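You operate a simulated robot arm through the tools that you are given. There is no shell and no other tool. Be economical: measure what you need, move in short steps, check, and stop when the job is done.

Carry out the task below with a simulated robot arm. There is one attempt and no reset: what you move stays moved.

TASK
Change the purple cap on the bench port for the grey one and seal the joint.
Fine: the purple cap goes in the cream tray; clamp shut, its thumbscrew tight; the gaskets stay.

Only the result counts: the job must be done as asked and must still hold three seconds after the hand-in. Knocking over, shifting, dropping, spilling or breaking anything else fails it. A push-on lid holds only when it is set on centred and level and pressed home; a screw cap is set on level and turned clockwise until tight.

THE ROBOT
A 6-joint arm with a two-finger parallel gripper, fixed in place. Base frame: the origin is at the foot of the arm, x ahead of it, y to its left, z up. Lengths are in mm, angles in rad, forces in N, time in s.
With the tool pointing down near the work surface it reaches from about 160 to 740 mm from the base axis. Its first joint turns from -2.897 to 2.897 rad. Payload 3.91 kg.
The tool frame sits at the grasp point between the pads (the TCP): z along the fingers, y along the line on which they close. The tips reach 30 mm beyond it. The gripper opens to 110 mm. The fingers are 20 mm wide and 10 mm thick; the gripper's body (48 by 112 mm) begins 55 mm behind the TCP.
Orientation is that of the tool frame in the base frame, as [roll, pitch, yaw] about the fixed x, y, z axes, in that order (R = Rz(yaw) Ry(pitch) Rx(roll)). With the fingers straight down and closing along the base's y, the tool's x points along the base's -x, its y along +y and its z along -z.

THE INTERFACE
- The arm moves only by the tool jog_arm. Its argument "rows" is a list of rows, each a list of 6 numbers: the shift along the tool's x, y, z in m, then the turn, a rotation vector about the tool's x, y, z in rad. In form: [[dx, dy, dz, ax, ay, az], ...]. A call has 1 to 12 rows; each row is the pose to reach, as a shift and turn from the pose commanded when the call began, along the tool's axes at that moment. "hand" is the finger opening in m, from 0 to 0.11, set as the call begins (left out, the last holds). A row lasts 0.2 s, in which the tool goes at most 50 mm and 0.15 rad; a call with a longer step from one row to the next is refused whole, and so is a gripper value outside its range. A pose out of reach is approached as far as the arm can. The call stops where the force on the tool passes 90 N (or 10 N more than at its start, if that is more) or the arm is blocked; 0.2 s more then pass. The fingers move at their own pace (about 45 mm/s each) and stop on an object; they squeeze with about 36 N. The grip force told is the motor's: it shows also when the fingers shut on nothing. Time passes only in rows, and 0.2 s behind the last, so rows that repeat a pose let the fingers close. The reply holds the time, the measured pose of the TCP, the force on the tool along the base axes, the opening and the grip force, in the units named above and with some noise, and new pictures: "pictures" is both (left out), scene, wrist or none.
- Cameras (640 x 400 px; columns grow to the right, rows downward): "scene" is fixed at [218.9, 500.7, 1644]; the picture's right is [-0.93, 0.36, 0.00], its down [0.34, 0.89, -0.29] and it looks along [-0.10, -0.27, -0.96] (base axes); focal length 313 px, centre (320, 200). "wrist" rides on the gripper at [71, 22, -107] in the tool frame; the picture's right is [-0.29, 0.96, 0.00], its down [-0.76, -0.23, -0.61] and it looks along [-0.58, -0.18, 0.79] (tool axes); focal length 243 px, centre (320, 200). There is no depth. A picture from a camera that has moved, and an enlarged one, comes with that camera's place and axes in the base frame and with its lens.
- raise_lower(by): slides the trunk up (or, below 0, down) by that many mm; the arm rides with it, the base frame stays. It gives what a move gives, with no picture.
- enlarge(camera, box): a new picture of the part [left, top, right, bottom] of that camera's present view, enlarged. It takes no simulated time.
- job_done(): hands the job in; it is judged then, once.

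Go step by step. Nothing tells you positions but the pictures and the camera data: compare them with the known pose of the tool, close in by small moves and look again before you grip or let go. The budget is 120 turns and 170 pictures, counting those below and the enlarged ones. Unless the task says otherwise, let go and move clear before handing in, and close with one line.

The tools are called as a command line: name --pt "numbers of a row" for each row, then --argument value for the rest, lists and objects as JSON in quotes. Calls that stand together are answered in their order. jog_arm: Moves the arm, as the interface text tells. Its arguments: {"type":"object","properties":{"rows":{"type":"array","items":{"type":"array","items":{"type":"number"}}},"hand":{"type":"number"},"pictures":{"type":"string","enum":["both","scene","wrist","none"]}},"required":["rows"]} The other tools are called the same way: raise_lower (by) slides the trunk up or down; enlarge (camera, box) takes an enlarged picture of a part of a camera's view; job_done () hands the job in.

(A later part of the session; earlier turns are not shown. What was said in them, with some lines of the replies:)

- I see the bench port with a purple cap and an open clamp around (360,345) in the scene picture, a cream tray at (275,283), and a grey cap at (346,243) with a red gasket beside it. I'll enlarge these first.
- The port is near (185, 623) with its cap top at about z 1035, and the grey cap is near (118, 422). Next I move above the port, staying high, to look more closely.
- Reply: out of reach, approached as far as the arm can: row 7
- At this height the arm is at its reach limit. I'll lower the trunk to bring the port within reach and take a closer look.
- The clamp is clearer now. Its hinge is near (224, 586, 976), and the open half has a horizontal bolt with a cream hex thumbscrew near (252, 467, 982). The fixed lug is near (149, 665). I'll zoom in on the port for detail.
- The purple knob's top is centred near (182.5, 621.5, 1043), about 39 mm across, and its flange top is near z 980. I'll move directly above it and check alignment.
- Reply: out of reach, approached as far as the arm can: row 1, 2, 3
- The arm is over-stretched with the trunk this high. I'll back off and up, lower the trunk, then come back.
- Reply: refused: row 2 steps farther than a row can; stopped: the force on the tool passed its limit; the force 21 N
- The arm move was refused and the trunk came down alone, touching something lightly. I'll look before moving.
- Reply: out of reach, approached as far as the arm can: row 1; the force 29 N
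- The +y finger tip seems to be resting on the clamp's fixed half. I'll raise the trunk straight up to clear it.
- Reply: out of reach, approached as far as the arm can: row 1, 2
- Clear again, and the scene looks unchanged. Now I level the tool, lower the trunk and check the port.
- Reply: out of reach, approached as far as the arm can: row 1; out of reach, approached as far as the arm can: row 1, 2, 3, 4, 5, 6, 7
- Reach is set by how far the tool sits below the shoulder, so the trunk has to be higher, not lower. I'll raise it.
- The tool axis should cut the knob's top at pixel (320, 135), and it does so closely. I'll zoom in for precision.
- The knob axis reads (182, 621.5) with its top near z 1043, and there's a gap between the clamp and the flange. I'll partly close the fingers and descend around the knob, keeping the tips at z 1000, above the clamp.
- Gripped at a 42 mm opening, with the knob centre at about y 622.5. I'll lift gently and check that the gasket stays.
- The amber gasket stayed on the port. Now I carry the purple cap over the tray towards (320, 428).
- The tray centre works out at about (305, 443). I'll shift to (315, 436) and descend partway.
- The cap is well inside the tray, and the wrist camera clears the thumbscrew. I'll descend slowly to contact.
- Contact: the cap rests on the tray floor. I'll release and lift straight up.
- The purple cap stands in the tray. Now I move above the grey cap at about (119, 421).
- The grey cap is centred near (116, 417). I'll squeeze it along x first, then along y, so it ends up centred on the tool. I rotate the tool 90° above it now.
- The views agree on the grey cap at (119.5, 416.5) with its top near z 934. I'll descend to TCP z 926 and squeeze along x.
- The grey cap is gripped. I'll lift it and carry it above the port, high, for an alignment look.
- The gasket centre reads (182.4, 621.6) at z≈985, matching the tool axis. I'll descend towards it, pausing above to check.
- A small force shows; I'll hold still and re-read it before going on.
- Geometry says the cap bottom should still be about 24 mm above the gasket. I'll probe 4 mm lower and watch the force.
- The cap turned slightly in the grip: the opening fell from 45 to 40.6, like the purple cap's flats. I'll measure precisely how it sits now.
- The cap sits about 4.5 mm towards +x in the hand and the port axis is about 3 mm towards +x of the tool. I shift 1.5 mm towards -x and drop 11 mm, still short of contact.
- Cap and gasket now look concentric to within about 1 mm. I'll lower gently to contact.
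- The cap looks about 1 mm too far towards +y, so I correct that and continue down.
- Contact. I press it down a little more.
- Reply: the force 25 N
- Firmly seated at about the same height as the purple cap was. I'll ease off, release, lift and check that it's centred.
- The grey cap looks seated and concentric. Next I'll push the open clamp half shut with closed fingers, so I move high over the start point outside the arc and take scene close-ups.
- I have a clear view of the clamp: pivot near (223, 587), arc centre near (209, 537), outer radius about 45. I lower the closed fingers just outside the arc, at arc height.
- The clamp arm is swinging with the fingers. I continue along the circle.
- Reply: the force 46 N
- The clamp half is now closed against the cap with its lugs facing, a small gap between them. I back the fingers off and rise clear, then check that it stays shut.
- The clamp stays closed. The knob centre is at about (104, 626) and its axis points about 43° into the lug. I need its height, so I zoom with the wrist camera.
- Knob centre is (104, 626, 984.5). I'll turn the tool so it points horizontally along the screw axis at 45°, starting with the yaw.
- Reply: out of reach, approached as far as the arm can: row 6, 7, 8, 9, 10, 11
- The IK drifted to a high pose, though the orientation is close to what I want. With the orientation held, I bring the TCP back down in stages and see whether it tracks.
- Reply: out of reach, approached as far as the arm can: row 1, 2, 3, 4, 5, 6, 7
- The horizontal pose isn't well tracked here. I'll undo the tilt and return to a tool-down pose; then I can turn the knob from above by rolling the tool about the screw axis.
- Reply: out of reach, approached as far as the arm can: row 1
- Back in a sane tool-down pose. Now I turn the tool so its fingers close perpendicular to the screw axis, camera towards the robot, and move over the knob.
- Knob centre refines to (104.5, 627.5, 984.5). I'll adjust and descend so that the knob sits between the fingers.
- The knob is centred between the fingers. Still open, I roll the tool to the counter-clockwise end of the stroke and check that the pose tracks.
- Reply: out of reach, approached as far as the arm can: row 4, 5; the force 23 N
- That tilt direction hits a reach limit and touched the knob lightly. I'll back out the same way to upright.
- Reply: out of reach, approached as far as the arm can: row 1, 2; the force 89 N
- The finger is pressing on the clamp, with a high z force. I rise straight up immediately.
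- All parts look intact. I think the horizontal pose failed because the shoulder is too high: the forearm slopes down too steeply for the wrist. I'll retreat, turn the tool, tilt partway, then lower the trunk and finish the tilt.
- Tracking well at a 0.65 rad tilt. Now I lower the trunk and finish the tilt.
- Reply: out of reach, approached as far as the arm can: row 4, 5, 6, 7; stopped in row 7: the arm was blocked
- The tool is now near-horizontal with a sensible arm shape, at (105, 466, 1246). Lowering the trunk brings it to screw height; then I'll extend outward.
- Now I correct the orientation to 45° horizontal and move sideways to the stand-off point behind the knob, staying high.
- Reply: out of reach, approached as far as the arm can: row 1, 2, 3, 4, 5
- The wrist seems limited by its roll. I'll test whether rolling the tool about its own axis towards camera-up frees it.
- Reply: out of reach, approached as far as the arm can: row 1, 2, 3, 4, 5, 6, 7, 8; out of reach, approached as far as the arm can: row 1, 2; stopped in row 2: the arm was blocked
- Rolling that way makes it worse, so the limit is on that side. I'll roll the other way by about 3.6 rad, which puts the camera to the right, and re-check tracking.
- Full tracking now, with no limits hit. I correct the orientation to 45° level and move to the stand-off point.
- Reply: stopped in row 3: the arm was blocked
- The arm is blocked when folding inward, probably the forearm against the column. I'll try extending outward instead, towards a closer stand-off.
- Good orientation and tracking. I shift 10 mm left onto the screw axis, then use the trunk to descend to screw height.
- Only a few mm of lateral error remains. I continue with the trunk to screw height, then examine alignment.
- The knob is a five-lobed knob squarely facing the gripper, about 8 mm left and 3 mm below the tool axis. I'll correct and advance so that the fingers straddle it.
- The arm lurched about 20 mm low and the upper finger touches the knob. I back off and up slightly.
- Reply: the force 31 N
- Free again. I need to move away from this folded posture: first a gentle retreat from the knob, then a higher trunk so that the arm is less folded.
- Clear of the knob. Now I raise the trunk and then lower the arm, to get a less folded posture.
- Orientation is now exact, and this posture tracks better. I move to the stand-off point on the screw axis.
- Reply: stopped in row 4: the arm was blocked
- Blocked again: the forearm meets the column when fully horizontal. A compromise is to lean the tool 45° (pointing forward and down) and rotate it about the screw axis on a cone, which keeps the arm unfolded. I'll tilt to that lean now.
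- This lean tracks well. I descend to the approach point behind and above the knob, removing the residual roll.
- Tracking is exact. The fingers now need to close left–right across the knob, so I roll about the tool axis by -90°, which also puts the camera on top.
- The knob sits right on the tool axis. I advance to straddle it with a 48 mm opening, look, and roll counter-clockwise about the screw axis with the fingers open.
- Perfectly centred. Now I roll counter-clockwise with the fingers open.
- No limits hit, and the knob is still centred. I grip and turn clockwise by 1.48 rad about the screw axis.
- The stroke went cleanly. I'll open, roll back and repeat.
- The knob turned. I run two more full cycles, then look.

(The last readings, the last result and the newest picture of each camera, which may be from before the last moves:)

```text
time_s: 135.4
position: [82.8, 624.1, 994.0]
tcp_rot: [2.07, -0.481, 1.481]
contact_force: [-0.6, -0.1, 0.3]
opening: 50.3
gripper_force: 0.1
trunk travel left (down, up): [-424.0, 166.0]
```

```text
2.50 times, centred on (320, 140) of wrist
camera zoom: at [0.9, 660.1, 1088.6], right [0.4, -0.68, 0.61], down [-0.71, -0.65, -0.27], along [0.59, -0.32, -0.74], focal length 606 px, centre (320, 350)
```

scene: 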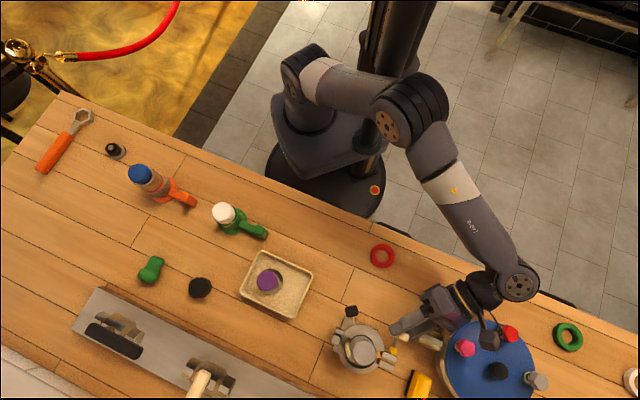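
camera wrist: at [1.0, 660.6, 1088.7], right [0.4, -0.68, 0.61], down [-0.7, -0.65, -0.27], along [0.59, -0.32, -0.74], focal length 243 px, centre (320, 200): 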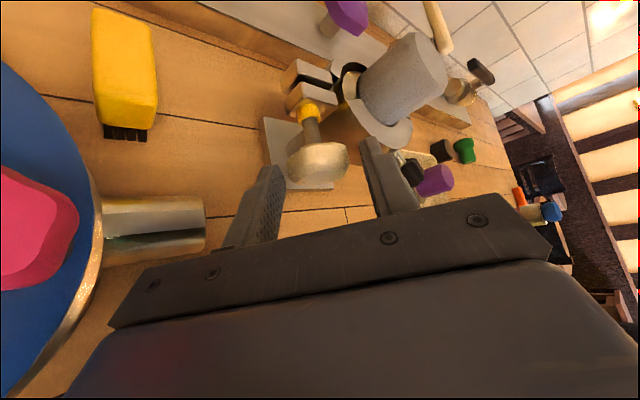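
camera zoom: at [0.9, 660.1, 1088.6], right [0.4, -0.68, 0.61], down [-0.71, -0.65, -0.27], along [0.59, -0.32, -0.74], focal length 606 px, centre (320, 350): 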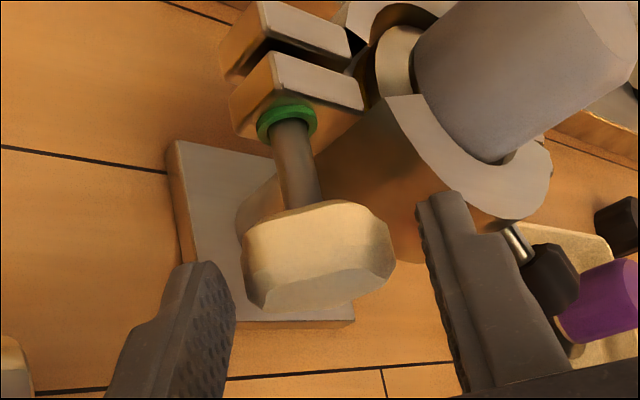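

The indicator collar at the screw has turned from yellow to green and the screw has drawn in, so it's tight. I roll back to neutral with the fingers open, withdraw and check everything.

jog_arm --pt "-0.00014 0.00258 0.00013 0.0998 0 0.1092" --pt "-0.00056 0.00511 0.00051 0.1996 0 0.2184" --pt "-0.00125 0.00753 0.00115 0.2994 0 0.3276" --pt "-0.0022 0.00978 0.00201 0.3992 0 0.4368" --pt "-0.00338 0.01181 0.00309 0.499 0 0.546" --pt "-0.00477 0.01359 0.00436 0.5988 0 0.6552" --pt "-0.00477 0.01359 0.00436 0.5988 0 0.6552" --pictures "none"

jog_arm --pt "0 0 -0.02 0 0 0" --pt "0 0 -0.045 0 0 0" --pt "0 0 -0.075 0 0 0" --pt "0.02 0 -0.11 0 0 0" --pt "0.04 0 -0.145 0 0 0" --pt "0.06 0 -0.18 0 0 0" --pictures "both"

enlarge --camera "scene" --box '[300, 280, 420, 400]'

enlarge --camera "scene" --box '[220, 210, 420, 340]'

```text
time_s: 137.0
position: [90.8, 610.9, 999.4]
tcp_rot: [3.141, -0.831, 0.777]
contact_force: [-0.7, 0.6, 0.7]
opening: 50.3
gripper_force: 0.1
trunk travel left (down, up): [-424.0, 166.0]
```

```text
time_s: 138.4
position: [38.3, 551.6, 1147.4]
tcp_rot: [3.097, -0.813, 0.781]
contact_force: [0.3, -0.1, -0.2]
opening: 50.0
gripper_force: 0.0
trunk travel left (down, up): [-424.0, 166.0]
camera wrist: at [30.6, 517.7, 1274.0], right [0.51, -0.84, -0.18], down [-0.86, -0.49, -0.14], along [0.03, 0.23, -0.97], focal length 243 px, centre (320, 200)
```

scene: 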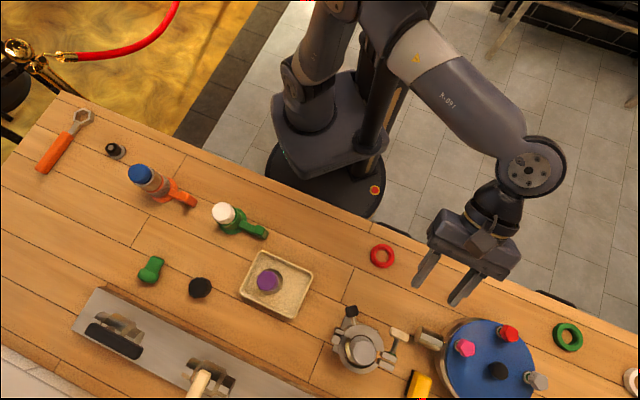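
wrist: 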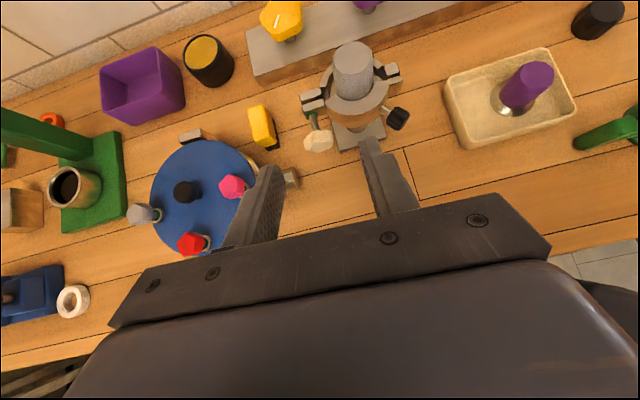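

```text
3.33 times, centred on (360, 340) of scene
camera zoom: at [218.9, 500.7, 1644.0], right [-0.93, 0.36, 0.0], down [0.34, 0.89, -0.29], along [-0.1, -0.27, -0.96], focal length 1043 px, centre (187, -267)
```

zoom: 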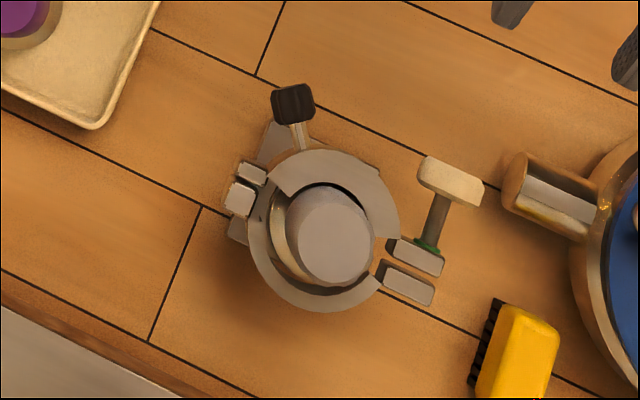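

```text
3.08 times, centred on (320, 275) of scene
camera zoom: at [218.9, 500.7, 1644.0], right [-0.93, 0.36, 0.0], down [0.34, 0.89, -0.29], along [-0.1, -0.27, -0.96], focal length 963 px, centre (320, -31)
```

zoom: 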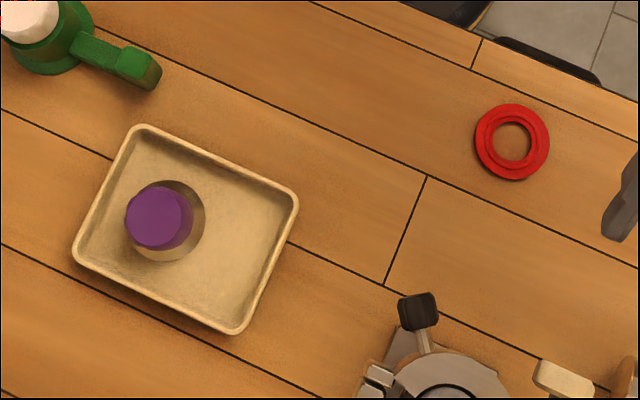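

The grey cap is clamped on the port with the screw drawn in and its collar green. The purple cap stands in the tray, the red gasket is where it was, and the arm is clear, so I hand in.

job_done

```text
The job is handed in.
```

The grey cap is on the bench port with its gasket left in place, the clamp is shut with the thumbscrew tight, and the purple cap is in the cream tray. I handed the job in.
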